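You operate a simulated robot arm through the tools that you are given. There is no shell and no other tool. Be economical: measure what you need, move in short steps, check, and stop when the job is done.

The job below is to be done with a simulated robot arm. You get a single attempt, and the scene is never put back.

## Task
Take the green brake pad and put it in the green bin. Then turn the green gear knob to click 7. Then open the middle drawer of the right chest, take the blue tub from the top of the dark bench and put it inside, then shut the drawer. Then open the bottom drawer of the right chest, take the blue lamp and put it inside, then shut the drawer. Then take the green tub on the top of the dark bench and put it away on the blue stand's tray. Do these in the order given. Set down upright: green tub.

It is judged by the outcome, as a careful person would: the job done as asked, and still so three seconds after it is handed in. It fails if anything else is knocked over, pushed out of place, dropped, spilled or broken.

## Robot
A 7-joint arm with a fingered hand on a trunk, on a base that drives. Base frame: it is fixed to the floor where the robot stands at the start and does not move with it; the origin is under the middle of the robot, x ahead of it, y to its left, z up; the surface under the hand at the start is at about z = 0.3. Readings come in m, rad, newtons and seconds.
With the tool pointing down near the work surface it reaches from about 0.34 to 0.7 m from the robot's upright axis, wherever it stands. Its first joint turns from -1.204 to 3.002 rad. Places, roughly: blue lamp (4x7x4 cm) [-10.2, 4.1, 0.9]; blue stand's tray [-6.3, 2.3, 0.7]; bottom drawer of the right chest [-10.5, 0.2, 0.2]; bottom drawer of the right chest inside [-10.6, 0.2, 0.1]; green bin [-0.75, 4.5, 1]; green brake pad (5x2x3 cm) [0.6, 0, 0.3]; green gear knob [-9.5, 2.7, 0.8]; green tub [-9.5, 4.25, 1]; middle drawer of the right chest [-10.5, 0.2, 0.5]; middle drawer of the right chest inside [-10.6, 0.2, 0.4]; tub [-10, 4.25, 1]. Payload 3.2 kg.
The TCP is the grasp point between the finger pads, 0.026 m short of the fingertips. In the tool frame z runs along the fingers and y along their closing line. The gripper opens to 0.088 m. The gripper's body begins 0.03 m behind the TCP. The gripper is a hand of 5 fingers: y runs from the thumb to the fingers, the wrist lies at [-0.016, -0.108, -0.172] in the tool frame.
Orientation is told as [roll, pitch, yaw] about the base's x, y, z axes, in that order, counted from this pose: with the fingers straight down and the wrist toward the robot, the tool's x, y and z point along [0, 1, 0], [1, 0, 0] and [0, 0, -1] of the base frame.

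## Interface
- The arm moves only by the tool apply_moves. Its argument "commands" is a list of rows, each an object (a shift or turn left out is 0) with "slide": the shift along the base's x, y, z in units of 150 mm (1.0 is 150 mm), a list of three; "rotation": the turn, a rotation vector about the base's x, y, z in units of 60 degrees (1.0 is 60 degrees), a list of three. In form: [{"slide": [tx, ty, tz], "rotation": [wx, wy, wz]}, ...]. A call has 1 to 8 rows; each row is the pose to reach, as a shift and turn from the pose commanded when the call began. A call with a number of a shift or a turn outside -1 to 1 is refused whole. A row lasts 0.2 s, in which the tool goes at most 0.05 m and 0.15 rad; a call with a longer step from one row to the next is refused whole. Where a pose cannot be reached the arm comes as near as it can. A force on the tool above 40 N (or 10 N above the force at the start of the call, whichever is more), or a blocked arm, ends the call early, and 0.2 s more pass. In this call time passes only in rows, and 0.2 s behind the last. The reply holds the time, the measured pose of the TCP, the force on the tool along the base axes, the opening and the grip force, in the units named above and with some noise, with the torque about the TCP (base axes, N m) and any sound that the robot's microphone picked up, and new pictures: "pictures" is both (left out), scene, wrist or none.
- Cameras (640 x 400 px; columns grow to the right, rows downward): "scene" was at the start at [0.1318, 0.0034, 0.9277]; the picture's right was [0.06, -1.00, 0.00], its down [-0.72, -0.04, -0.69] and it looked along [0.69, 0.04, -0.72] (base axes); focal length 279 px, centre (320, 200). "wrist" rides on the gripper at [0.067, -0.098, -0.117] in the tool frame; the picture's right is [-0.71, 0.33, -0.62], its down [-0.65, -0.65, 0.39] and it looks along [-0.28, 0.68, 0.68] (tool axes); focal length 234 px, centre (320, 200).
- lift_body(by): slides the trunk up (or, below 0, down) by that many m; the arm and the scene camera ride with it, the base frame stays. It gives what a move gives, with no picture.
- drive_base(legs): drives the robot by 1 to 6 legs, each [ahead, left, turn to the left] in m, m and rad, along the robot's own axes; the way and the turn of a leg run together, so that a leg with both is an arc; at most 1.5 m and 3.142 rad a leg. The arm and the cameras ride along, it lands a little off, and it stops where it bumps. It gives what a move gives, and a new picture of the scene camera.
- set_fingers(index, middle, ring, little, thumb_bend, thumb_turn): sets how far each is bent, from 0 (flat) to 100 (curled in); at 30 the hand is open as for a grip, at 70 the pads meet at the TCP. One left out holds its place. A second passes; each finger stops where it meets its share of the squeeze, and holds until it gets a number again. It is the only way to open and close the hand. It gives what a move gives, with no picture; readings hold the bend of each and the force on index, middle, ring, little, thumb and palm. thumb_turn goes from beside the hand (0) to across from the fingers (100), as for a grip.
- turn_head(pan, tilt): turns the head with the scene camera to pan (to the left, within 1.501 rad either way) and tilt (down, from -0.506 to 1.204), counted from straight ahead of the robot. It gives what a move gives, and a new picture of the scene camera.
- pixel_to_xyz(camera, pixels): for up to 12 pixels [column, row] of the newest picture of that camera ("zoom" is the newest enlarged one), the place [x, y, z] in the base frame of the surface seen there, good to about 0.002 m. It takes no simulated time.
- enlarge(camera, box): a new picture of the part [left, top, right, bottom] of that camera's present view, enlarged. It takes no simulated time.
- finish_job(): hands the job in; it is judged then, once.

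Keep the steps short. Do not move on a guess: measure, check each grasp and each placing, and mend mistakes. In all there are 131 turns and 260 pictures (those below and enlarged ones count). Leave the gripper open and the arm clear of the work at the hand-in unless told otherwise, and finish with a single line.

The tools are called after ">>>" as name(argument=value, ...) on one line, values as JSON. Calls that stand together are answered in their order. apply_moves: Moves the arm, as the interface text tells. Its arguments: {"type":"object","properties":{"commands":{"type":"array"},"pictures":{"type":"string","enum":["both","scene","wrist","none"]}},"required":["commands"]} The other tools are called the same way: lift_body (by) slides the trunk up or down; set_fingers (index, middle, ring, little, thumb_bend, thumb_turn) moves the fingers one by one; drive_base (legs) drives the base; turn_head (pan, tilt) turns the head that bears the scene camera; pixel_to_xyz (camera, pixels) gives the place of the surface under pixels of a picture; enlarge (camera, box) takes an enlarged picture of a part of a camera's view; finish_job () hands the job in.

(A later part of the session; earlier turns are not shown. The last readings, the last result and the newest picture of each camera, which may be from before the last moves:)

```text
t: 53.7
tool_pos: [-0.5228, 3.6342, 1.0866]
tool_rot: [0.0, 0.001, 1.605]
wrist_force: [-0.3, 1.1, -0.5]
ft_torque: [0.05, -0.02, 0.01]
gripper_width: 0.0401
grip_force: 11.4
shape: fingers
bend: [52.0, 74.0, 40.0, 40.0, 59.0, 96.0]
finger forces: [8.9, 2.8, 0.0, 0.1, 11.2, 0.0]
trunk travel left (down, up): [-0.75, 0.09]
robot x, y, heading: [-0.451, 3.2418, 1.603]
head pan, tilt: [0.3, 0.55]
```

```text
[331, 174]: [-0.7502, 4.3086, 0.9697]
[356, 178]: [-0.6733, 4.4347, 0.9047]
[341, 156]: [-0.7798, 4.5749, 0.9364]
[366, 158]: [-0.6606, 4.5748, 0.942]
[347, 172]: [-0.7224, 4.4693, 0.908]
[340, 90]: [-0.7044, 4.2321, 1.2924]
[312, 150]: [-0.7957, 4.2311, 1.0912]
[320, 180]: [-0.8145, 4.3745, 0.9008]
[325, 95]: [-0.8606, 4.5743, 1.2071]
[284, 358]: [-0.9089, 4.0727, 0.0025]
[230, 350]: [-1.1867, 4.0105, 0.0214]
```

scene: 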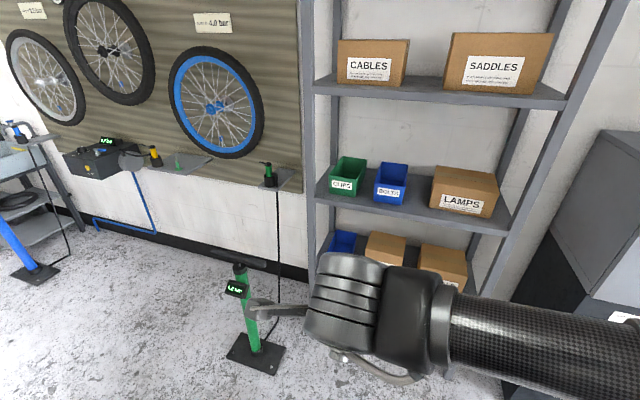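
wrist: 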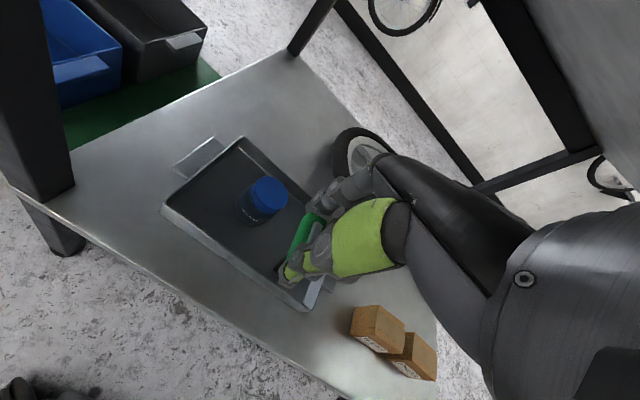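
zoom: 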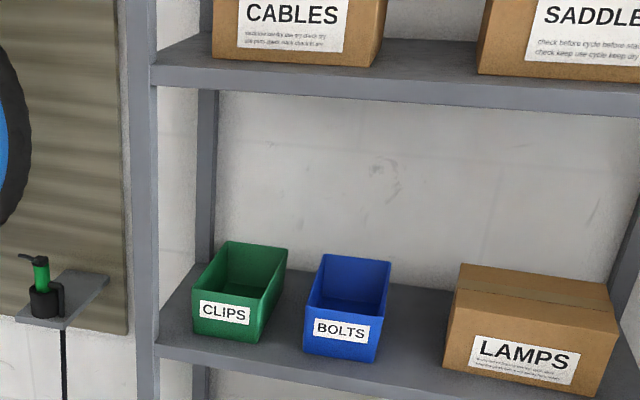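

Bin: x −0.76…−0.655, y 4.275–4.47, rim ~0.975; shelf above at 1.28. I drive 0.4 m closer, then yaw the hand 0.3 left.

>>> drive_base(legs=[[0.4, 0, -0.03]])

>>> apply_moves(commands=[{"rotation": [0, 0, 0.14]}, {"rotation": [0, 0, 0.28]}], pictures="none")

>>> apply_moves(commands=[{"rotation": [0.13, 0.04, 0]}, {"rotation": [0.26, 0.08, 0]}, {"rotation": [0.39, 0.12, 0]}, {"rotation": [0.52, 0.16, 0]}, {"rotation": [0.63, 0.2, 0]}])

```text
t: 56.2
tool_pos: [-0.5255, 4.0328, 1.0866]
tool_rot: [-0.001, 0.0, 1.585]
wrist_force: [0.1, 0.2, -0.5]
ft_torque: [0.0, 0.0, 0.01]
gripper_width: 0.0403
grip_force: 11.3
shape: fingers
bend: [52.0, 74.0, 40.0, 40.0, 59.0, 96.0]
finger forces: [8.9, 2.8, 0.1, 0.1, 11.2, 0.0]
trunk travel left (down, up): [-0.75, 0.09]
robot x, y, heading: [-0.4558, 3.6373, 1.579]
head pan, tilt: [0.3, 0.55]
```

scene: 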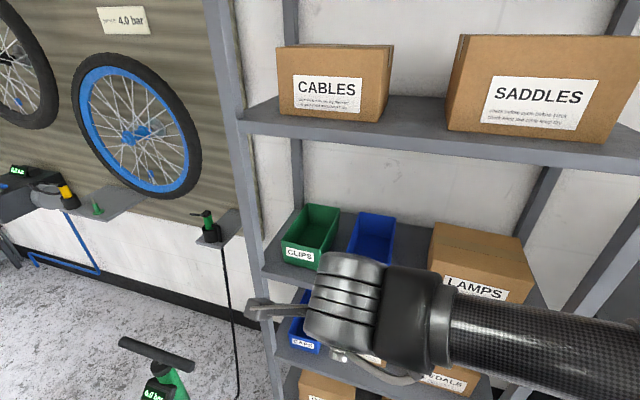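

```text
t: 56.8
tool_pos: [-0.5228, 4.0336, 1.0877]
tool_rot: [0.0, -0.002, 1.88]
wrist_force: [0.4, 0.0, 0.0]
ft_torque: [-0.01, 0.0, -0.01]
gripper_width: 0.0405
grip_force: 11.0
shape: fingers
bend: [52.0, 74.0, 40.0, 40.0, 59.0, 96.0]
finger forces: [8.9, 2.7, 0.0, 0.1, 11.2, 0.1]
trunk travel left (down, up): [-0.75, 0.09]
robot x, y, heading: [-0.4573, 3.6357, 1.577]
head pan, tilt: [0.3, 0.55]
```

```text
t: 58.0
tool_pos: [-0.5403, 4.0484, 1.0896]
tool_rot: [0.0, -0.693, 1.876]
wrist_force: [0.6, 0.0, 0.0]
ft_torque: [0.01, 0.01, 0.04]
gripper_width: 0.0402
grip_force: 11.9
shape: fingers
bend: [52.0, 74.0, 40.0, 40.0, 59.0, 96.0]
finger forces: [8.7, 2.5, 0.0, 0.0, 11.1, 0.0]
out of reach, approached as far as the arm can: row 4, 5
trunk travel left (down, up): [-0.75, 0.09]
robot x, y, heading: [-0.4566, 3.6408, 1.584]
head pan, tilt: [0.3, 0.55]
```

scene: 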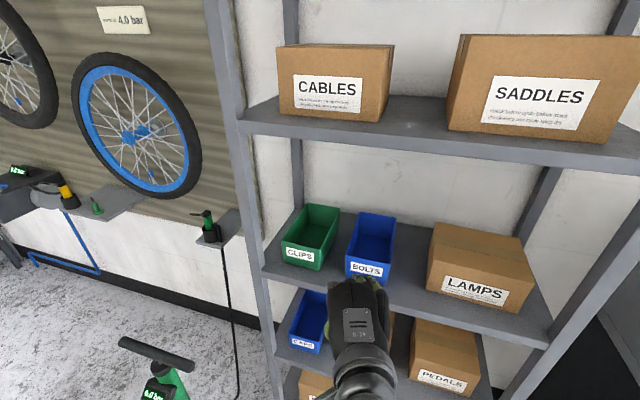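
wrist: 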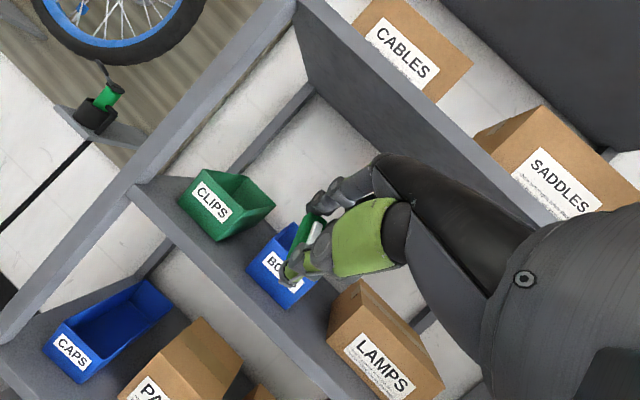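

Tilt reached (fingers ~40° forward). Drive 0.15 m closer, then move the hand over the bin with z held at 1.09.

>>> drive_base(legs=[[0.15, 0, 0]])

>>> apply_moves(commands=[{"slide": [-0.25, 0.1, 0]}, {"slide": [-0.5, 0.3, 0]}, {"slide": [-0.75, 0.5, 0]}, {"slide": [-1.0, 0.75, 0]}])

```text
t: 59.3
tool_pos: [-0.5399, 4.1984, 1.0903]
tool_rot: [0.0, -0.692, 1.877]
wrist_force: [0.4, 0.1, -1.1]
ft_torque: [0.03, 0.03, 0.0]
gripper_width: 0.0403
grip_force: 10.9
shape: fingers
bend: [52.0, 74.0, 40.0, 40.0, 59.0, 96.0]
finger forces: [8.8, 2.5, 0.0, 0.0, 11.0, 0.0]
trunk travel left (down, up): [-0.75, 0.09]
robot x, y, heading: [-0.4572, 3.7884, 1.581]
head pan, tilt: [0.3, 0.55]
```

scene: 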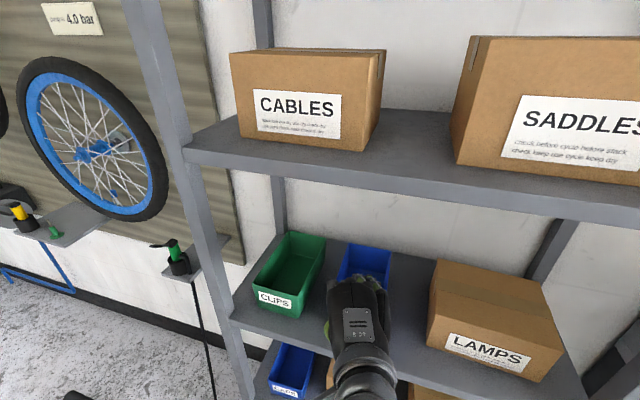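

```text
refused: row 4 steps farther than a row can; nothing moved
```

>>> apply_moves(commands=[{"slide": [-0.25, 0.1, 0]}, {"slide": [-0.5, 0.25, 0]}, {"slide": [-0.75, 0.45, 0]}, {"slide": [-0.95, 0.7, 0]}, {"slide": [-1.0, 0.95, 0]}])

```text
t: 60.5
tool_pos: [-0.6903, 4.3404, 1.091]
tool_rot: [0.001, -0.691, 1.874]
wrist_force: [-0.7, 0.2, -0.6]
ft_torque: [0.02, 0.0, 0.0]
gripper_width: 0.04
grip_force: 11.2
shape: fingers
bend: [52.0, 74.0, 40.0, 40.0, 59.0, 96.0]
finger forces: [8.7, 2.5, 0.0, 0.1, 10.9, 0.1]
trunk travel left (down, up): [-0.75, 0.09]
robot x, y, heading: [-0.4568, 3.7911, 1.575]
head pan, tilt: [0.3, 0.55]
```

scene: 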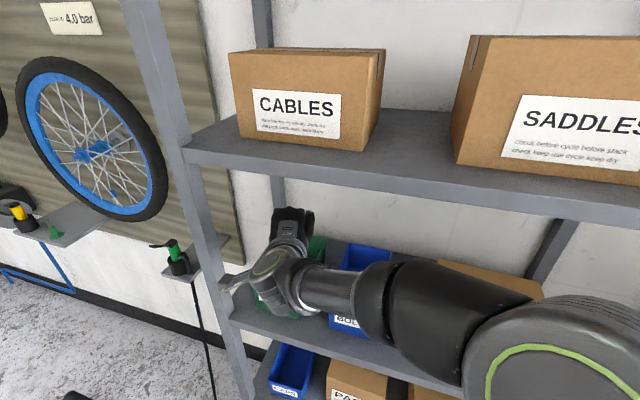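
wrist: 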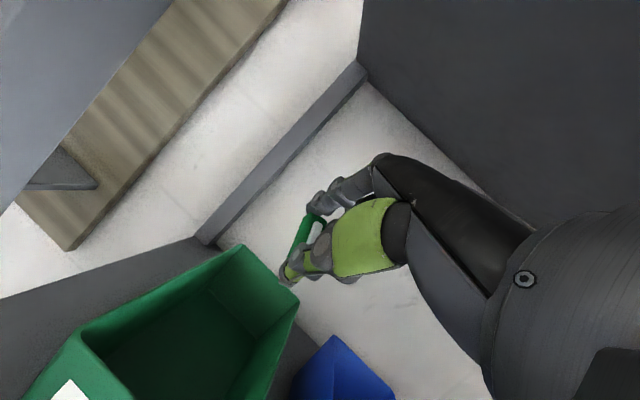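

>>> pixel_to_xyz(camera="wrist", pixels=[[242, 246], [297, 290], [82, 335], [130, 320], [290, 310], [305, 240], [200, 330], [320, 225]])

>>> pixel_to_xyz(camera="scene", pixels=[[232, 284], [240, 280], [210, 280], [222, 300]])

>>> enlarge(camera="scene", box=[180, 190, 360, 340])

```text
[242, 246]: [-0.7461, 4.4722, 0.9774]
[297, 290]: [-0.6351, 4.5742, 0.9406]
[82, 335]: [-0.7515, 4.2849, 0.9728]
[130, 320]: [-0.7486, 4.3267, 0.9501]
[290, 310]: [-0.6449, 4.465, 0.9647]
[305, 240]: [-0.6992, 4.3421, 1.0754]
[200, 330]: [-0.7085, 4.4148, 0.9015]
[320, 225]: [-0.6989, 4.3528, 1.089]
```

```text
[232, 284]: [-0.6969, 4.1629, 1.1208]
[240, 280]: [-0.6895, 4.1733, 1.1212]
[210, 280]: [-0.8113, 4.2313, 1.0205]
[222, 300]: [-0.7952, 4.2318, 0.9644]
```

```text
2.67 times, centred on (270, 265) of scene
```

zoom: 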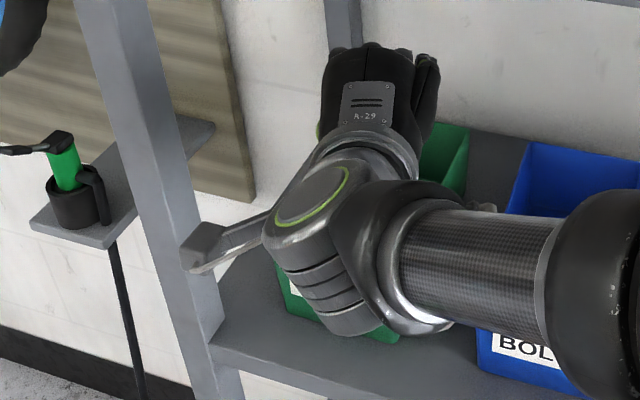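

Pad is over the bin (rim x −0.75…−0.645, y 4.28–4.47, z 0.973). Lower to z≈1.01, slightly inward.

>>> apply_moves(commands=[{"slide": [-0.03, 0.15, -0.2]}, {"slide": [-0.03, 0.2, -0.4]}, {"slide": [-0.03, 0.2, -0.53]}], pictures="both")

```text
t: 61.3
tool_pos: [-0.6938, 4.3699, 1.0113]
tool_rot: [-0.001, -0.692, 1.878]
wrist_force: [0.3, -0.7, 0.1]
ft_torque: [-0.04, 0.0, -0.01]
gripper_width: 0.04
grip_force: 10.8
shape: fingers
bend: [52.0, 74.0, 40.0, 40.0, 59.0, 96.0]
finger forces: [8.7, 2.3, 0.0, 0.1, 11.0, 0.0]
trunk travel left (down, up): [-0.75, 0.09]
robot x, y, heading: [-0.4574, 3.7882, 1.576]
head pan, tilt: [0.3, 0.55]
```

scene: 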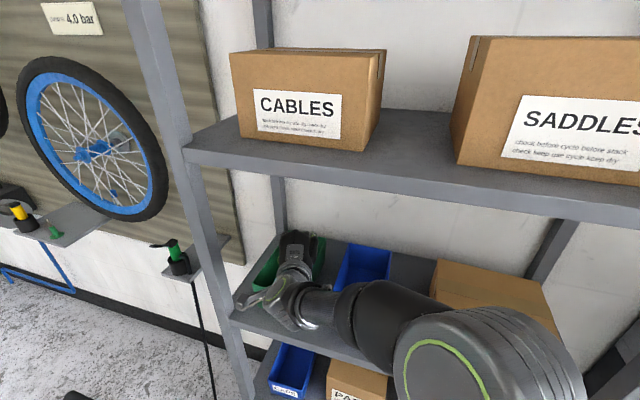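
wrist: 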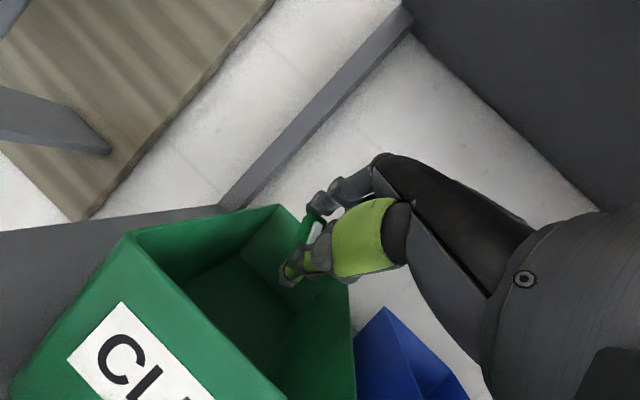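

Pad is over the bin's interior. Release.

>>> set_fingers(index=38, middle=45, thumb_bend=40)

>>> apply_moves(commands=[{"slide": [0, 0, 0.3]}, {"slide": [0, 0, 0.55]}], pictures="wrist")

```text
t: 62.3
tool_pos: [-0.6945, 4.3706, 1.0118]
tool_rot: [-0.001, -0.694, 1.876]
wrist_force: [-0.2, 0.0, 0.6]
ft_torque: [-0.05, 0.0, 0.03]
gripper_width: 0.0688
grip_force: 0.1
shape: fingers
bend: [38.0, 45.0, 40.0, 40.0, 40.0, 97.0]
finger forces: [0.0, 0.1, 0.1, 0.0, 0.0, 0.0]
trunk travel left (down, up): [-0.75, 0.09]
robot x, y, heading: [-0.4555, 3.7907, 1.58]
head pan, tilt: [0.3, 0.55]
```

```text
t: 62.9
tool_pos: [-0.6909, 4.371, 1.0941]
tool_rot: [0.008, -0.69, 1.864]
wrist_force: [-0.2, -0.2, 0.2]
ft_torque: [0.01, -0.02, -0.01]
gripper_width: 0.069
grip_force: 0.0
shape: fingers
bend: [38.0, 45.0, 40.0, 40.0, 40.0, 97.0]
finger forces: [0.0, 0.1, 0.1, 0.1, 0.0, 0.0]
trunk travel left (down, up): [-0.75, 0.09]
robot x, y, heading: [-0.4573, 3.7929, 1.577]
head pan, tilt: [0.3, 0.55]
```

wrist: 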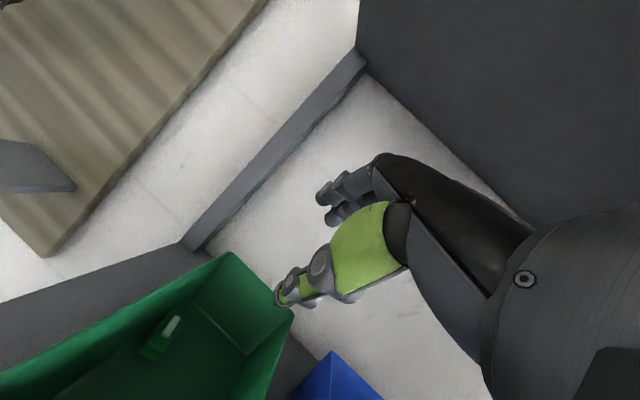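

The pad lies in the bin (wrist 162,338). Now I withdraw the hand along the way it came and back the base off.

>>> apply_moves(commands=[{"slide": [0.0, -0.25, 0]}, {"slide": [0.05, -0.5, 0]}, {"slide": [0.2, -0.75, 0]}, {"slide": [0.4, -0.95, 0]}, {"slide": [0.7, -1.0, 0]}, {"slide": [0.95, -1.0, 0]}], pictures="none")

>>> drive_base(legs=[[-0.7, 0, 0]])

>>> turn_head(pan=1.5, tilt=0.2)

```text
t: 64.3
tool_pos: [-0.5488, 4.2165, 1.0943]
tool_rot: [0.001, -0.695, 1.876]
wrist_force: [0.8, -0.8, 0.3]
ft_torque: [0.0, 0.02, 0.01]
gripper_width: 0.069
grip_force: 0.1
shape: fingers
bend: [38.0, 45.0, 40.0, 40.0, 40.0, 97.0]
finger forces: [0.0, 0.1, 0.0, 0.0, 0.0, 0.0]
trunk travel left (down, up): [-0.75, 0.09]
robot x, y, heading: [-0.4571, 3.7906, 1.578]
head pan, tilt: [0.3, 0.55]
```

```text
t: 68.2
tool_pos: [-0.5448, 3.5132, 1.0928]
tool_rot: [0.0, -0.694, 1.873]
wrist_force: [0.2, -0.2, 0.6]
ft_torque: [-0.02, 0.01, 0.0]
gripper_width: 0.069
grip_force: 0.0
shape: fingers
bend: [38.0, 45.0, 40.0, 40.0, 40.0, 97.0]
finger forces: [0.1, 0.0, 0.0, 0.0, 0.1, 0.1]
trunk travel left (down, up): [-0.75, 0.09]
robot x, y, heading: [-0.454, 3.0833, 1.574]
head pan, tilt: [0.3, 0.55]
```

scene: 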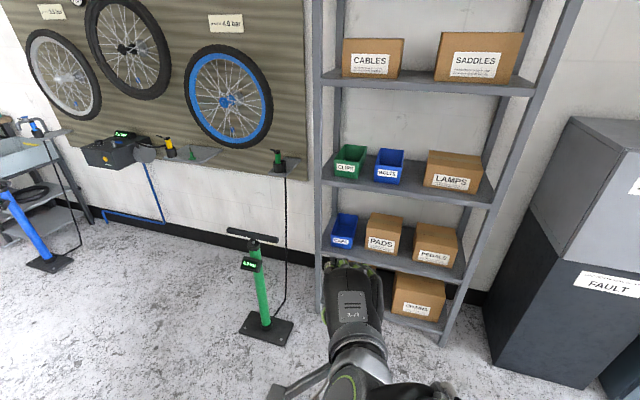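

```text
t: 69.6
tool_pos: [-0.544, 3.5127, 1.094]
tool_rot: [-0.001, -0.693, 1.874]
wrist_force: [0.5, -0.3, 0.8]
ft_torque: [0.03, 0.0, 0.01]
gripper_width: 0.0689
grip_force: 0.0
shape: fingers
bend: [38.0, 45.0, 40.0, 40.0, 40.0, 97.0]
finger forces: [0.0, 0.0, 0.0, 0.0, 0.0, 0.0]
trunk travel left (down, up): [-0.75, 0.09]
robot x, y, heading: [-0.4534, 3.0878, 1.577]
head pan, tilt: [1.499, 0.201]
```

scene: 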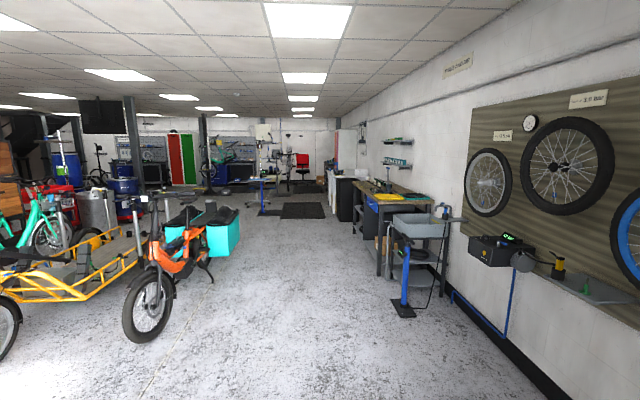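

Next the gear knob at (−9.5, 2.7). I measure the corridor toward −x.

>>> pixel_to_xyz(camera="scene", pixels=[[140, 335], [212, 280], [400, 312], [380, 270], [265, 215], [300, 210], [340, 215], [322, 188], [280, 190], [300, 160], [270, 150], [460, 290]])

>>> enlarge(camera="scene", box=[200, 100, 460, 260])

```text
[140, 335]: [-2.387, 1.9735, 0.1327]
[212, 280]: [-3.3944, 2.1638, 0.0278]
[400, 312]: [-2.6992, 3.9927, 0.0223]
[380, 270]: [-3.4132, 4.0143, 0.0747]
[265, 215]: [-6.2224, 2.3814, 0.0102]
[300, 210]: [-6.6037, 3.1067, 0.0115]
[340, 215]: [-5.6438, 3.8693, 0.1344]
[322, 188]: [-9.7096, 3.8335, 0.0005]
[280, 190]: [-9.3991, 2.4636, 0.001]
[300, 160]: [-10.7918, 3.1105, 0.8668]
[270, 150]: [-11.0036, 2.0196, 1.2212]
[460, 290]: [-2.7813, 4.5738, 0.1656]
```

```text
2.46 times, centred on (330, 180) of scene
```

zoom: 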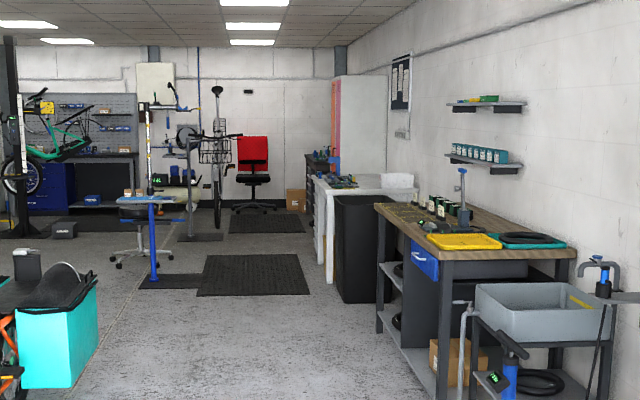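

Corridor at y≈3.05 is free (bike up to y 2.16, pump at y 3.99). Turn left 90° and drive 5 m.

>>> drive_base(legs=[[0, 0, 1.566], [1.5, 0, 0], [1.5, 0, 0], [1.5, 0, 0]])

>>> turn_head(pan=0.0, tilt=0.35)

```text
t: 94.9
tool_pos: [-5.3723, 2.8391, 1.0935]
tool_rot: [0.001, -0.693, -2.802]
wrist_force: [-0.1, -0.3, -0.4]
ft_torque: [0.0, 0.01, -0.02]
gripper_width: 0.069
grip_force: 0.0
shape: fingers
bend: [38.0, 45.0, 40.0, 40.0, 40.0, 97.0]
finger forces: [0.0, 0.0, 0.1, 0.1, 0.0, 0.1]
trunk travel left (down, up): [-0.75, 0.09]
robot x, y, heading: [-4.9462, 2.9499, -3.098]
head pan, tilt: [1.499, 0.201]
```

scene: 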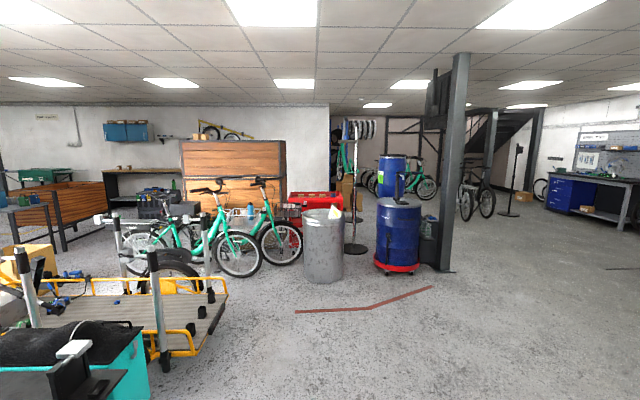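

```text
t: 96.5
tool_pos: [-5.3726, 2.8388, 1.0933]
tool_rot: [-0.001, -0.693, -2.802]
wrist_force: [0.5, 0.0, 0.1]
ft_torque: [-0.01, -0.01, -0.03]
gripper_width: 0.0689
grip_force: 0.1
shape: fingers
bend: [38.0, 45.0, 40.0, 40.0, 40.0, 97.0]
finger forces: [0.0, 0.1, 0.0, 0.0, 0.0, 0.0]
trunk travel left (down, up): [-0.75, 0.09]
robot x, y, heading: [-4.9417, 2.9464, -3.097]
head pan, tilt: [0.0, 0.351]
```

scene: 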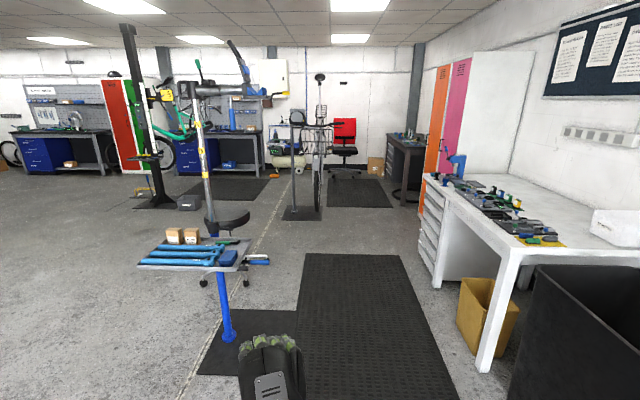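

>>> pixel_to_xyz(camera="scene", pixels=[[268, 262], [240, 240], [140, 265], [232, 335], [185, 240], [295, 130], [300, 210], [318, 200], [340, 180], [405, 150], [440, 285], [425, 185]])

>>> enlarge(camera="scene", box=[260, 60, 440, 230])

>>> enlarge(camera="scene", box=[120, 200, 300, 350])

```text
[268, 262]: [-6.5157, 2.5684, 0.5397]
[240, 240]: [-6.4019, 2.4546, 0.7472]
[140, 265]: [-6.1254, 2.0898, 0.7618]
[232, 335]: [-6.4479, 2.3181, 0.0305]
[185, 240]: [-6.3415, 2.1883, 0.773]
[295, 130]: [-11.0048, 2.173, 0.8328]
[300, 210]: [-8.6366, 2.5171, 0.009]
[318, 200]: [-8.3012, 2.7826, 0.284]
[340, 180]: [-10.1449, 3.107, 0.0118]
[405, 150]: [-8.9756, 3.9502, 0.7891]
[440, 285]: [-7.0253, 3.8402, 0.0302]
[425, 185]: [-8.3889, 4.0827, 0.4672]
```

```text
2.35 times, centred on (350, 145) of scene
```

zoom: 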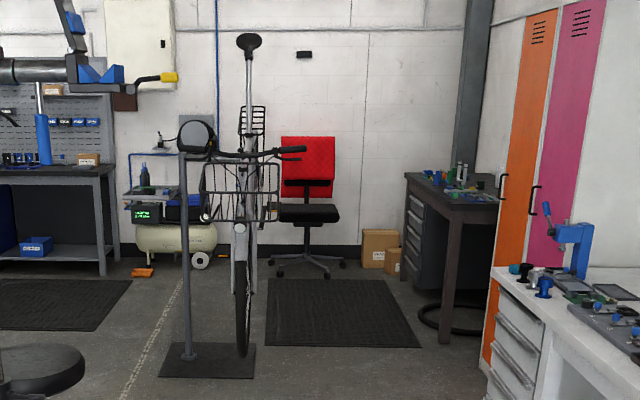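

```text
2.67 times, centred on (210, 275) of scene
```

zoom: 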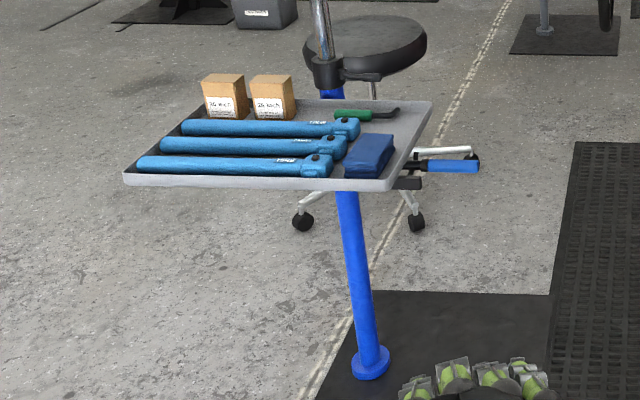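

I go on along y≈3.25 between the blue stand (handle y≤2.57) and the white bench (y≥3.84).

>>> drive_base(legs=[[0.9, -0.28, -0.044], [1.4, -0.05, 0]])

>>> enlarge(camera="scene", box=[160, 60, 420, 260])

```text
t: 108.0
tool_pos: [-7.6704, 3.1762, 1.094]
tool_rot: [0.001, -0.693, -2.854]
wrist_force: [-0.4, 0.0, 0.2]
ft_torque: [0.01, -0.01, -0.03]
gripper_width: 0.0688
grip_force: 0.2
shape: fingers
bend: [38.0, 45.0, 40.0, 40.0, 40.0, 97.0]
finger forces: [0.0, 0.0, 0.0, 0.0, 0.0, 0.0]
trunk travel left (down, up): [-0.75, 0.09]
robot x, y, heading: [-7.2392, 3.2657, 3.137]
head pan, tilt: [0.0, 0.351]
```

scene: 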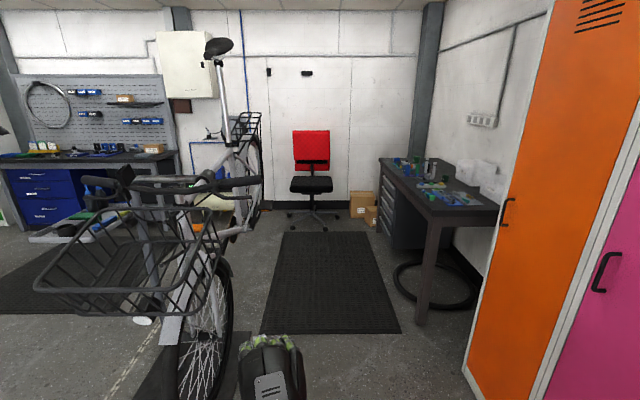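

```text
2.00 times, centred on (290, 160) of scene
```

zoom: 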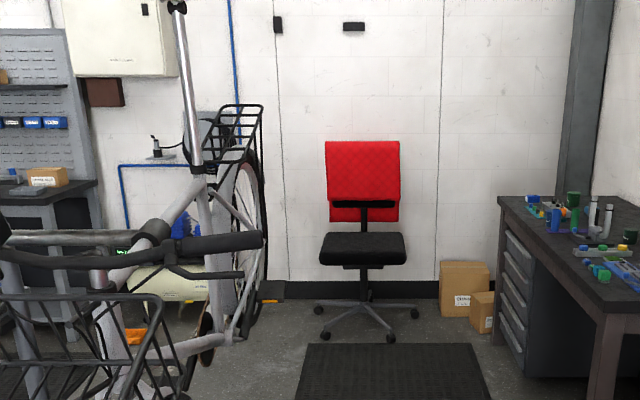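

>>> pixel_to_xyz(camera="scene", pixels=[[258, 181], [220, 187], [120, 178], [215, 300], [255, 140], [250, 200], [235, 150], [265, 215], [466, 370], [430, 215], [400, 170], [200, 210]])

>>> enlarge(camera="scene", box=[200, 100, 290, 240])

>>> enlarge(camera="scene", box=[370, 140, 510, 230])

```text
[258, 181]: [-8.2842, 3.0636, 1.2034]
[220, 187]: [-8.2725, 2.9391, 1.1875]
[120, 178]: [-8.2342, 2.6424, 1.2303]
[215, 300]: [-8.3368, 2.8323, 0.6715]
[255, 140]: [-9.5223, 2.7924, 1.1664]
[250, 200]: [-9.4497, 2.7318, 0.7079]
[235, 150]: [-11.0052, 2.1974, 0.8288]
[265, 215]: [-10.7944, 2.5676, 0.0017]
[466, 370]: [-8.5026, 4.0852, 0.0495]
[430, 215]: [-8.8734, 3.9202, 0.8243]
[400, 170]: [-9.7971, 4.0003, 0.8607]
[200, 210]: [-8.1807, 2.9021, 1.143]
```

```text
2.86 times, centred on (245, 170) of scene
```

zoom: 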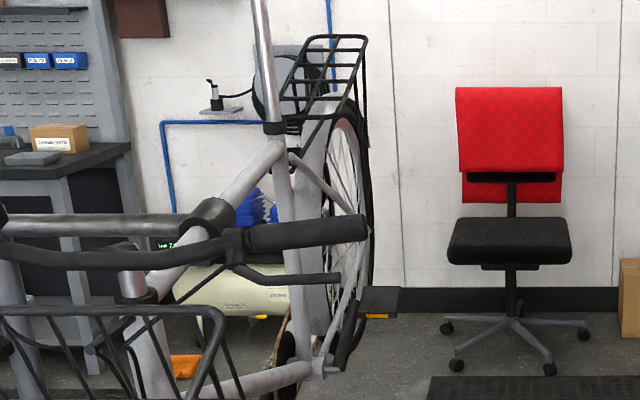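

```text
4.44 times, centred on (440, 185) of scene
```

zoom: 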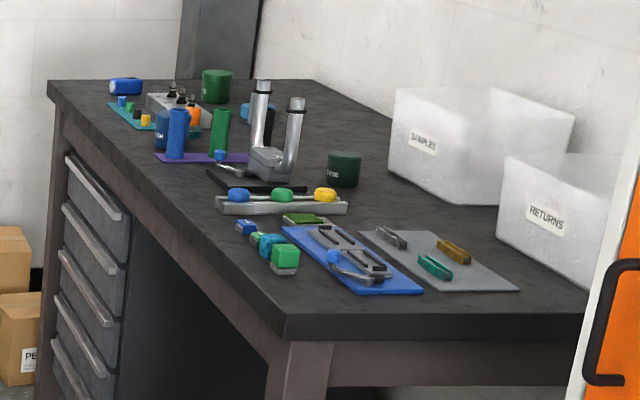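

Drive along the mat between bike (handlebar y≤3.06) and dark bench (y≥3.92) to x≈−9.4.

>>> drive_base(legs=[[1.05, -0.21, 0.0], [1.1, 0, 0]])

>>> turn_head(pan=1.4, tilt=0.6)

```text
t: 118.7
tool_pos: [-9.8141, 3.4693, 1.094]
tool_rot: [0.0, -0.693, -2.898]
wrist_force: [0.2, 0.0, 0.4]
ft_torque: [0.02, -0.02, -0.03]
gripper_width: 0.0688
grip_force: 0.0
shape: fingers
bend: [38.0, 45.0, 40.0, 40.0, 40.0, 97.0]
finger forces: [0.1, 0.0, 0.1, 0.1, 0.1, 0.0]
trunk travel left (down, up): [-0.75, 0.09]
robot x, y, heading: [-9.3804, 3.537, 3.091]
head pan, tilt: [0.0, 0.351]
```

scene: 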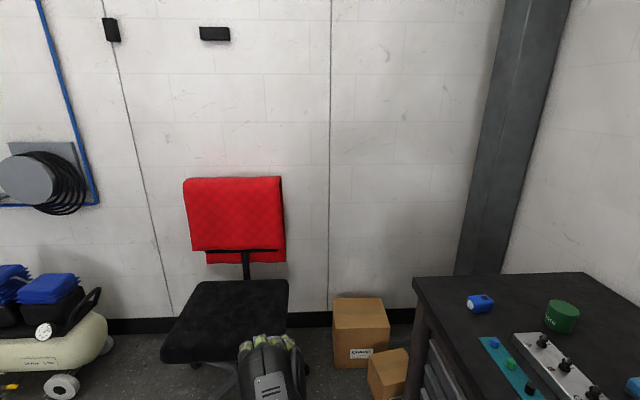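

```text
t: 120.2
tool_pos: [-9.8149, 3.4706, 1.0941]
tool_rot: [-0.001, -0.693, -2.896]
wrist_force: [0.5, 0.8, -0.1]
ft_torque: [-0.03, 0.04, 0.01]
gripper_width: 0.0687
grip_force: 0.0
shape: fingers
bend: [38.0, 45.0, 40.0, 40.0, 40.0, 97.0]
finger forces: [0.0, 0.0, 0.0, 0.1, 0.0, 0.0]
trunk travel left (down, up): [-0.75, 0.09]
robot x, y, heading: [-9.3806, 3.536, 3.089]
head pan, tilt: [1.4, 0.6]
```

scene: 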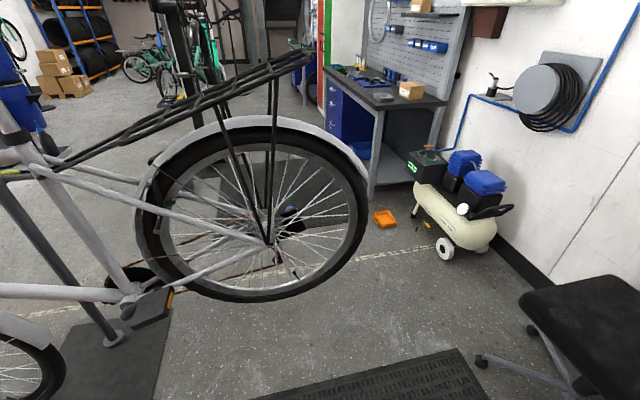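

I turn to face the bike (−y).

>>> drive_base(legs=[[0, 0, 1.62]])

>>> turn_head(pan=0.0, tilt=0.7)

```text
t: 124.5
tool_pos: [-9.3008, 3.1055, 1.094]
tool_rot: [0.001, -0.693, -1.3]
wrist_force: [-0.3, 0.0, 0.7]
ft_torque: [-0.01, 0.0, 0.0]
gripper_width: 0.0691
grip_force: 0.0
shape: fingers
bend: [38.0, 45.0, 40.0, 40.0, 40.0, 97.0]
finger forces: [0.1, 0.1, 0.1, 0.0, 0.0, 0.0]
trunk travel left (down, up): [-0.75, 0.09]
robot x, y, heading: [-9.3769, 3.5331, -1.601]
head pan, tilt: [1.4, 0.6]
```

scene: 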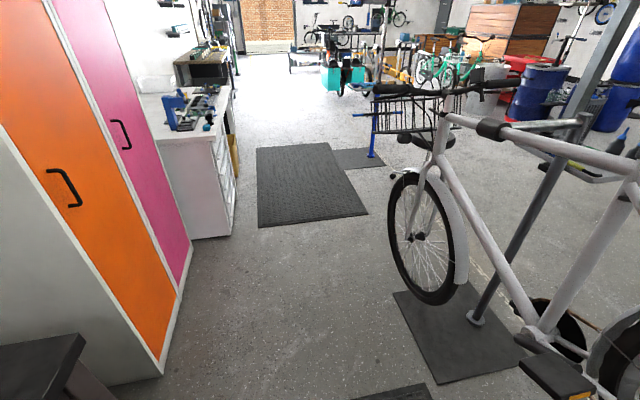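

```text
t: 126.0
tool_pos: [-9.3009, 3.1052, 1.0935]
tool_rot: [-0.001, -0.693, -1.301]
wrist_force: [-0.5, 0.4, -0.1]
ft_torque: [0.02, 0.05, -0.02]
gripper_width: 0.0689
grip_force: 0.1
shape: fingers
bend: [38.0, 45.0, 40.0, 40.0, 40.0, 97.0]
finger forces: [0.0, 0.0, 0.0, 0.0, 0.1, 0.0]
trunk travel left (down, up): [-0.75, 0.09]
robot x, y, heading: [-9.3816, 3.5425, -1.599]
head pan, tilt: [0.0, 0.7]
```

scene: 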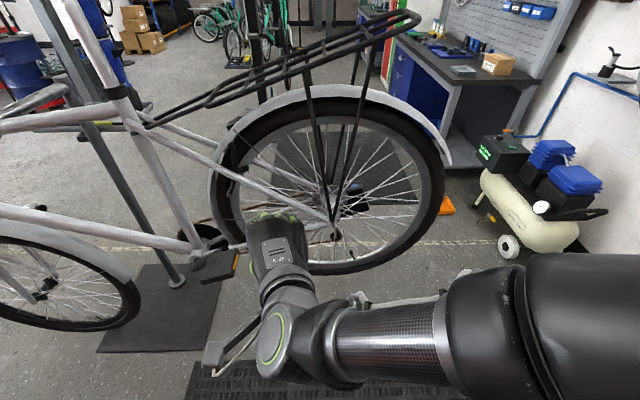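

>>> enlarge(camera="scene", box=[170, 120, 470, 290])

>>> pixel_to_xyz(camera="scene", pixels=[[335, 220], [352, 195], [215, 265], [200, 250], [120, 90], [260, 190], [440, 170], [415, 20]])

>>> enlarge(camera="wrist", box=[0, 0, 640, 400])

```text
2.13 times, centred on (320, 205) of scene
```

zoom: 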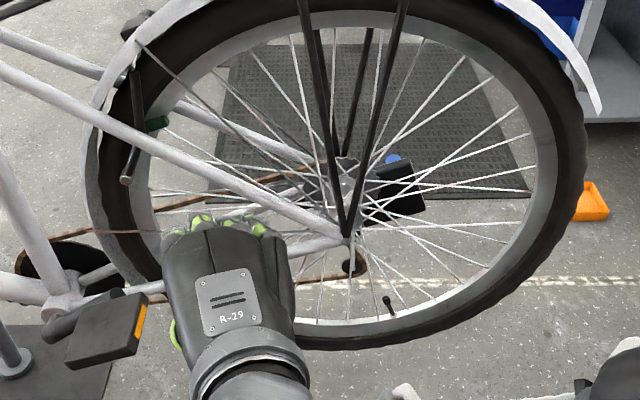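

```text
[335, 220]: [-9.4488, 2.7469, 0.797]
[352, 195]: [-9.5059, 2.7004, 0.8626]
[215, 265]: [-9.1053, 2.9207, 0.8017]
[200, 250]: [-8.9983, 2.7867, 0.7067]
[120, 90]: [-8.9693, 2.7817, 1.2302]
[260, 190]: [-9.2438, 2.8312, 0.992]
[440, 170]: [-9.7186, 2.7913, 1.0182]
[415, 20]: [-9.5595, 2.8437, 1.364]
```

```text
1.00 times, centred on (320, 200) of wrist (not enlarged: the box is as wide or as high as the picture)
```

zoom: 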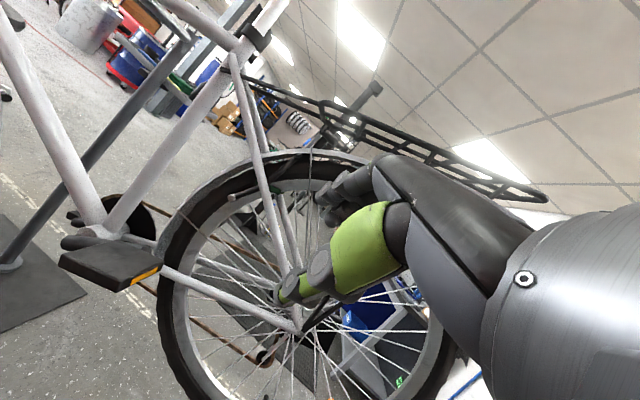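

The knob seems to be on the far (drive) side of the wheel: a black box with a coloured button at (−9.506, 2.70, 0.86). I look at the routes round the bike: to the right (rear) and left (front).

>>> turn_head(pan=-0.9, tilt=0.55)

>>> pixel_to_xyz(camera="scene", pixels=[[60, 230], [100, 330], [200, 200], [250, 250], [300, 250], [330, 300], [400, 300], [320, 200], [150, 350]])

>>> turn_head(pan=0.9, tilt=0.35)

```text
t: 127.2
tool_pos: [-9.3017, 3.1048, 1.0936]
tool_rot: [0.0, -0.693, -1.3]
wrist_force: [-0.3, -0.3, 0.6]
ft_torque: [-0.01, 0.01, 0.04]
gripper_width: 0.069
grip_force: 0.0
shape: fingers
bend: [38.0, 45.0, 40.0, 40.0, 40.0, 97.0]
finger forces: [0.1, 0.0, 0.0, 0.0, 0.0, 0.0]
trunk travel left (down, up): [-0.75, 0.09]
robot x, y, heading: [-9.3808, 3.5388, -1.599]
head pan, tilt: [-0.901, 0.55]
```

scene: 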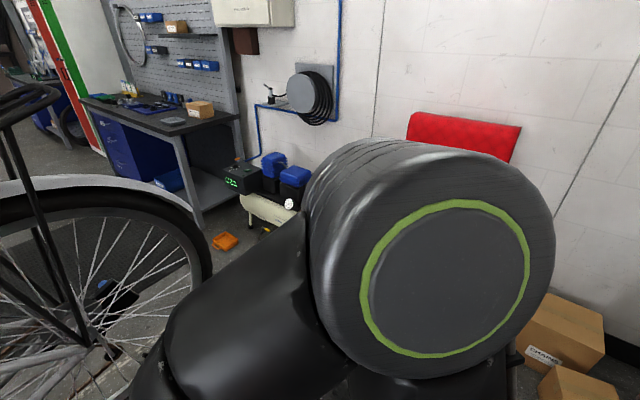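

```text
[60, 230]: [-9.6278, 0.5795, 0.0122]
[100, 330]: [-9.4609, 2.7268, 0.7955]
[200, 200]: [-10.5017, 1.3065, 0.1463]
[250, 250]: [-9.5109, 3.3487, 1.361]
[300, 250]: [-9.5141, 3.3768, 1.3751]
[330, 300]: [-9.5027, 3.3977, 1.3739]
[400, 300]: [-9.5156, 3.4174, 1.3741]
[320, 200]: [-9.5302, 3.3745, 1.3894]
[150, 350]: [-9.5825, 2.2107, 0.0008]
```

```text
t: 129.0
tool_pos: [-9.301, 3.1051, 1.0941]
tool_rot: [0.0, -0.692, -1.302]
wrist_force: [0.5, -0.6, 0.8]
ft_torque: [-0.01, -0.01, 0.01]
gripper_width: 0.069
grip_force: 0.1
shape: fingers
bend: [38.0, 45.0, 40.0, 40.0, 40.0, 97.0]
finger forces: [0.0, 0.0, 0.0, 0.0, 0.0, 0.1]
trunk travel left (down, up): [-0.75, 0.09]
robot x, y, heading: [-9.382, 3.5355, -1.595]
head pan, tilt: [0.901, 0.351]
```

scene: 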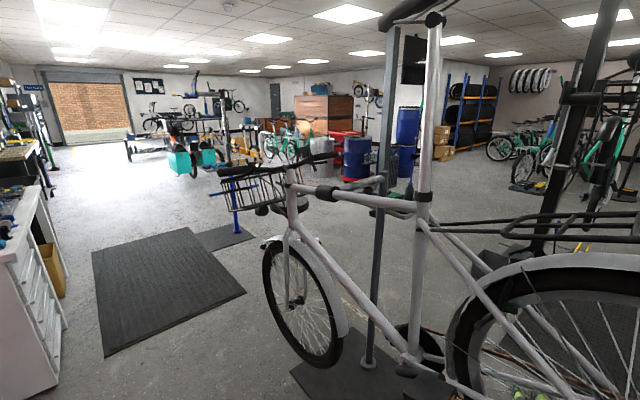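

>>> pixel_to_xyz(camera="scene", pixels=[[265, 211], [275, 200], [238, 232], [220, 170], [545, 245], [490, 262], [525, 190], [590, 240], [368, 365], [330, 360], [310, 160], [252, 240]])

>>> enlarge(camera="scene", box=[180, 130, 400, 270])

>>> enlarge(camera="scene", box=[440, 60, 640, 280])

```text
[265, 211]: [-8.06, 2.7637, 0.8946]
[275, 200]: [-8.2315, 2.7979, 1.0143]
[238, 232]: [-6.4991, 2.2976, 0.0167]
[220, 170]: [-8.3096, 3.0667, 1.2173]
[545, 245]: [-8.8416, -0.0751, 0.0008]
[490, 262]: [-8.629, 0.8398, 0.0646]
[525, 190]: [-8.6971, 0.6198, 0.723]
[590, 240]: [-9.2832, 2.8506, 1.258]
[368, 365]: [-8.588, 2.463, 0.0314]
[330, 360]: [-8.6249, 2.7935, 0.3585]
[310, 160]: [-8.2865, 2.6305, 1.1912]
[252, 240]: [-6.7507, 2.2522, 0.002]
```

```text
2.86 times, centred on (290, 200) of scene
```

zoom: 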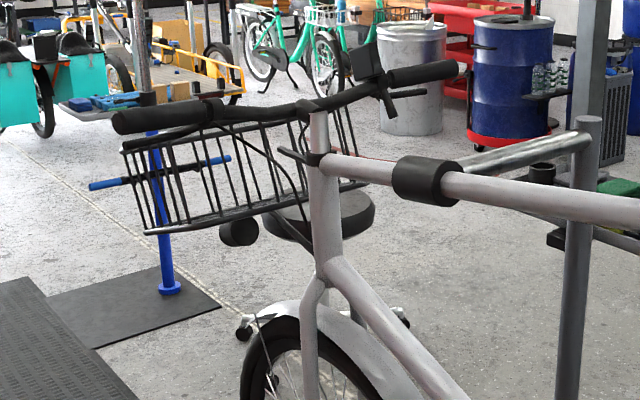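

```text
1.82 times, centred on (540, 170) of scene
```

zoom: 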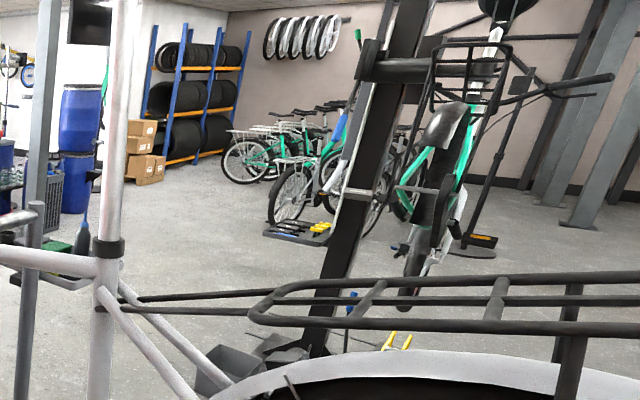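

>>> pixel_to_xyz(camera="scene", pixels=[[265, 244], [320, 241], [300, 203], [290, 213], [395, 195], [410, 205], [392, 208], [405, 190]])

>>> turn_head(pan=0.25, tilt=0.5)

```text
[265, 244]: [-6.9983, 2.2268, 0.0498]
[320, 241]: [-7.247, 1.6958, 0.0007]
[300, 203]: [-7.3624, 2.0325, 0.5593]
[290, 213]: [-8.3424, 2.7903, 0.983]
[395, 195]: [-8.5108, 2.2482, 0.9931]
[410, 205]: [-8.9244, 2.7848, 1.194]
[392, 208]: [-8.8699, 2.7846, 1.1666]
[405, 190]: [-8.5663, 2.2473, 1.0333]
```

```text
t: 130.1
tool_pos: [-9.3009, 3.1052, 1.0933]
tool_rot: [0.0, -0.694, -1.298]
wrist_force: [-0.3, 0.5, 0.6]
ft_torque: [-0.04, 0.01, -0.05]
gripper_width: 0.069
grip_force: 0.1
shape: fingers
bend: [38.0, 45.0, 40.0, 40.0, 40.0, 97.0]
finger forces: [0.0, 0.1, 0.0, 0.0, 0.1, 0.0]
trunk travel left (down, up): [-0.75, 0.09]
robot x, y, heading: [-9.3817, 3.5393, -1.597]
head pan, tilt: [0.25, 0.499]
```

scene: 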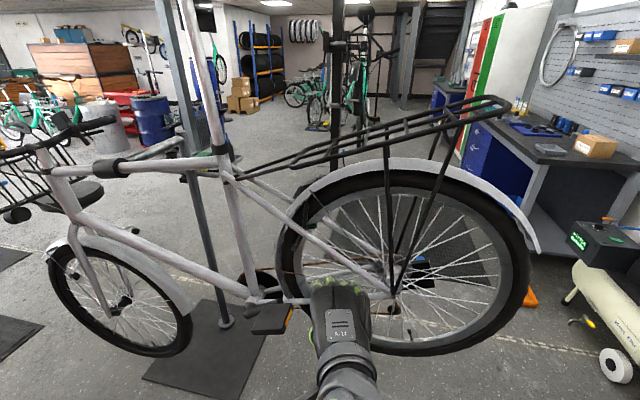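

The drive side must be approached from y≈1.8. The stool leaves too little room by the bike's front, so I go round east of the blue stand: face −x again and reverse to x≈−5.

>>> drive_base(legs=[[0, 0, -1.545], [-1.3, 0, 0], [-1.5, 0.28, 0], [-1.5, 0.05, 0]])

>>> turn_head(pan=1.1, tilt=0.45)

```text
refused: leg 3 is longer than a leg can be; nothing moved
```

```text
t: 131.2
tool_pos: [-9.3008, 3.1065, 1.0932]
tool_rot: [-0.001, -0.693, -1.301]
wrist_force: [0.5, 0.3, -1.4]
ft_torque: [0.01, 0.01, 0.01]
gripper_width: 0.0688
grip_force: 0.0
shape: fingers
bend: [38.0, 45.0, 40.0, 40.0, 40.0, 97.0]
finger forces: [0.0, 0.0, 0.0, 0.0, 0.0, 0.1]
trunk travel left (down, up): [-0.75, 0.09]
robot x, y, heading: [-9.3772, 3.535, -1.596]
head pan, tilt: [1.1, 0.45]
```

scene: 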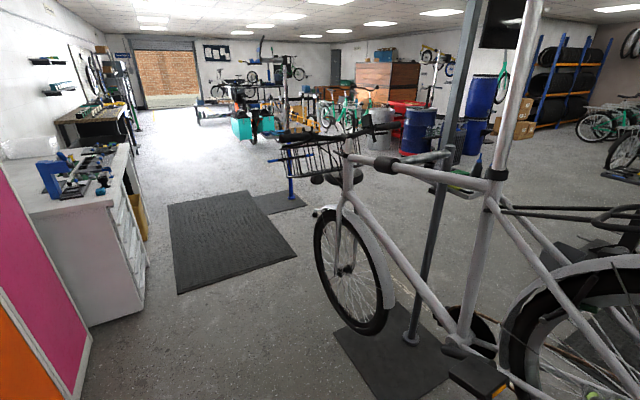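

>>> drive_base(legs=[[0, 0, -1.545], [-1.4, 0, 0], [-1.45, 0.28, 0], [-1.45, 0.05, 0]])

>>> turn_head(pan=0.8, tilt=0.45)

```text
t: 155.6
tool_pos: [-5.4997, 3.29, 1.0941]
tool_rot: [0.0, -0.692, -2.775]
wrist_force: [-0.1, -1.1, -0.2]
ft_torque: [0.01, 0.0, 0.02]
gripper_width: 0.0692
grip_force: 0.1
shape: fingers
bend: [38.0, 45.0, 40.0, 40.0, 40.0, 97.0]
finger forces: [0.0, 0.0, 0.0, 0.0, 0.1, 0.0]
trunk travel left (down, up): [-0.75, 0.09]
robot x, y, heading: [-5.0797, 3.409, -3.072]
head pan, tilt: [1.1, 0.45]
```

scene: 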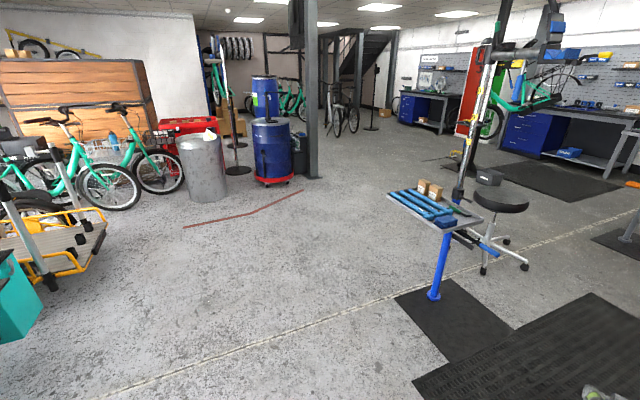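

```text
t: 156.4
tool_pos: [-5.5014, 3.289, 1.0939]
tool_rot: [0.0, -0.692, -2.775]
wrist_force: [0.0, 0.2, -0.1]
ft_torque: [0.0, 0.01, 0.01]
gripper_width: 0.0688
grip_force: 0.1
shape: fingers
bend: [38.0, 45.0, 40.0, 40.0, 40.0, 97.0]
finger forces: [0.0, 0.0, 0.1, 0.0, 0.0, 0.0]
trunk travel left (down, up): [-0.75, 0.09]
robot x, y, heading: [-5.078, 3.4144, -3.075]
head pan, tilt: [0.799, 0.45]
```

scene: 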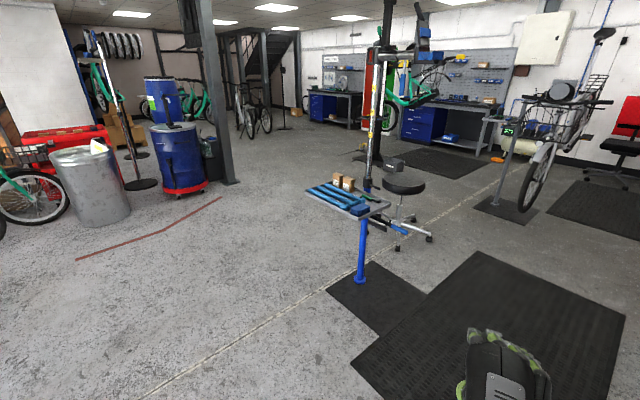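

Open floor. Strafe left ~2.15 m to y≈1.25, then ahead 2.6 m.

>>> drive_base(legs=[[0, 1.1, -0.07], [0, 1.05, 0], [1.3, 0, 0], [1.2, 0, 0]])

>>> turn_head(pan=0.0, tilt=0.45)

```text
t: 178.8
tool_pos: [-7.9713, 1.2473, 1.0934]
tool_rot: [-0.001, -0.694, -2.87]
wrist_force: [-0.4, -0.3, 0.4]
ft_torque: [-0.01, 0.0, -0.03]
gripper_width: 0.0689
grip_force: 0.0
shape: fingers
bend: [38.0, 45.0, 40.0, 40.0, 40.0, 97.0]
finger forces: [0.0, 0.0, 0.1, 0.1, 0.0, 0.0]
trunk travel left (down, up): [-0.75, 0.09]
robot x, y, heading: [-7.5366, 1.3291, 3.117]
head pan, tilt: [0.799, 0.45]
```

scene: 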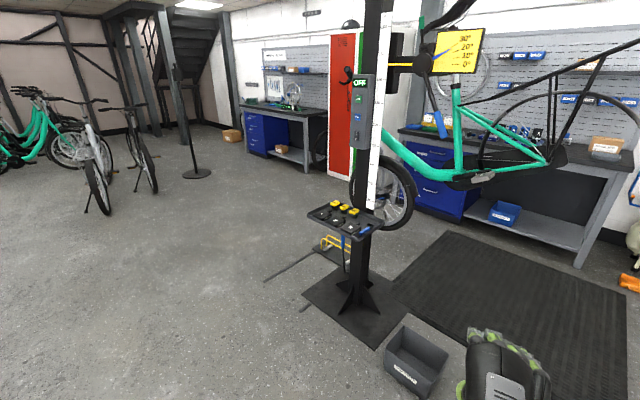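

```text
t: 180.0
tool_pos: [-7.9717, 1.2479, 1.0941]
tool_rot: [0.0, -0.693, -2.868]
wrist_force: [-0.4, -0.1, -1.0]
ft_torque: [0.01, -0.03, -0.02]
gripper_width: 0.069
grip_force: 0.0
shape: fingers
bend: [38.0, 45.0, 40.0, 40.0, 40.0, 97.0]
finger forces: [0.0, 0.0, 0.0, 0.1, 0.0, 0.0]
trunk travel left (down, up): [-0.75, 0.09]
robot x, y, heading: [-7.5376, 1.3285, 3.112]
head pan, tilt: [0.0, 0.45]
```

scene: 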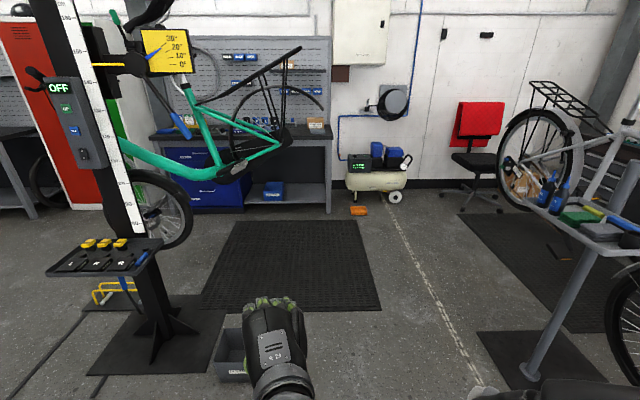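

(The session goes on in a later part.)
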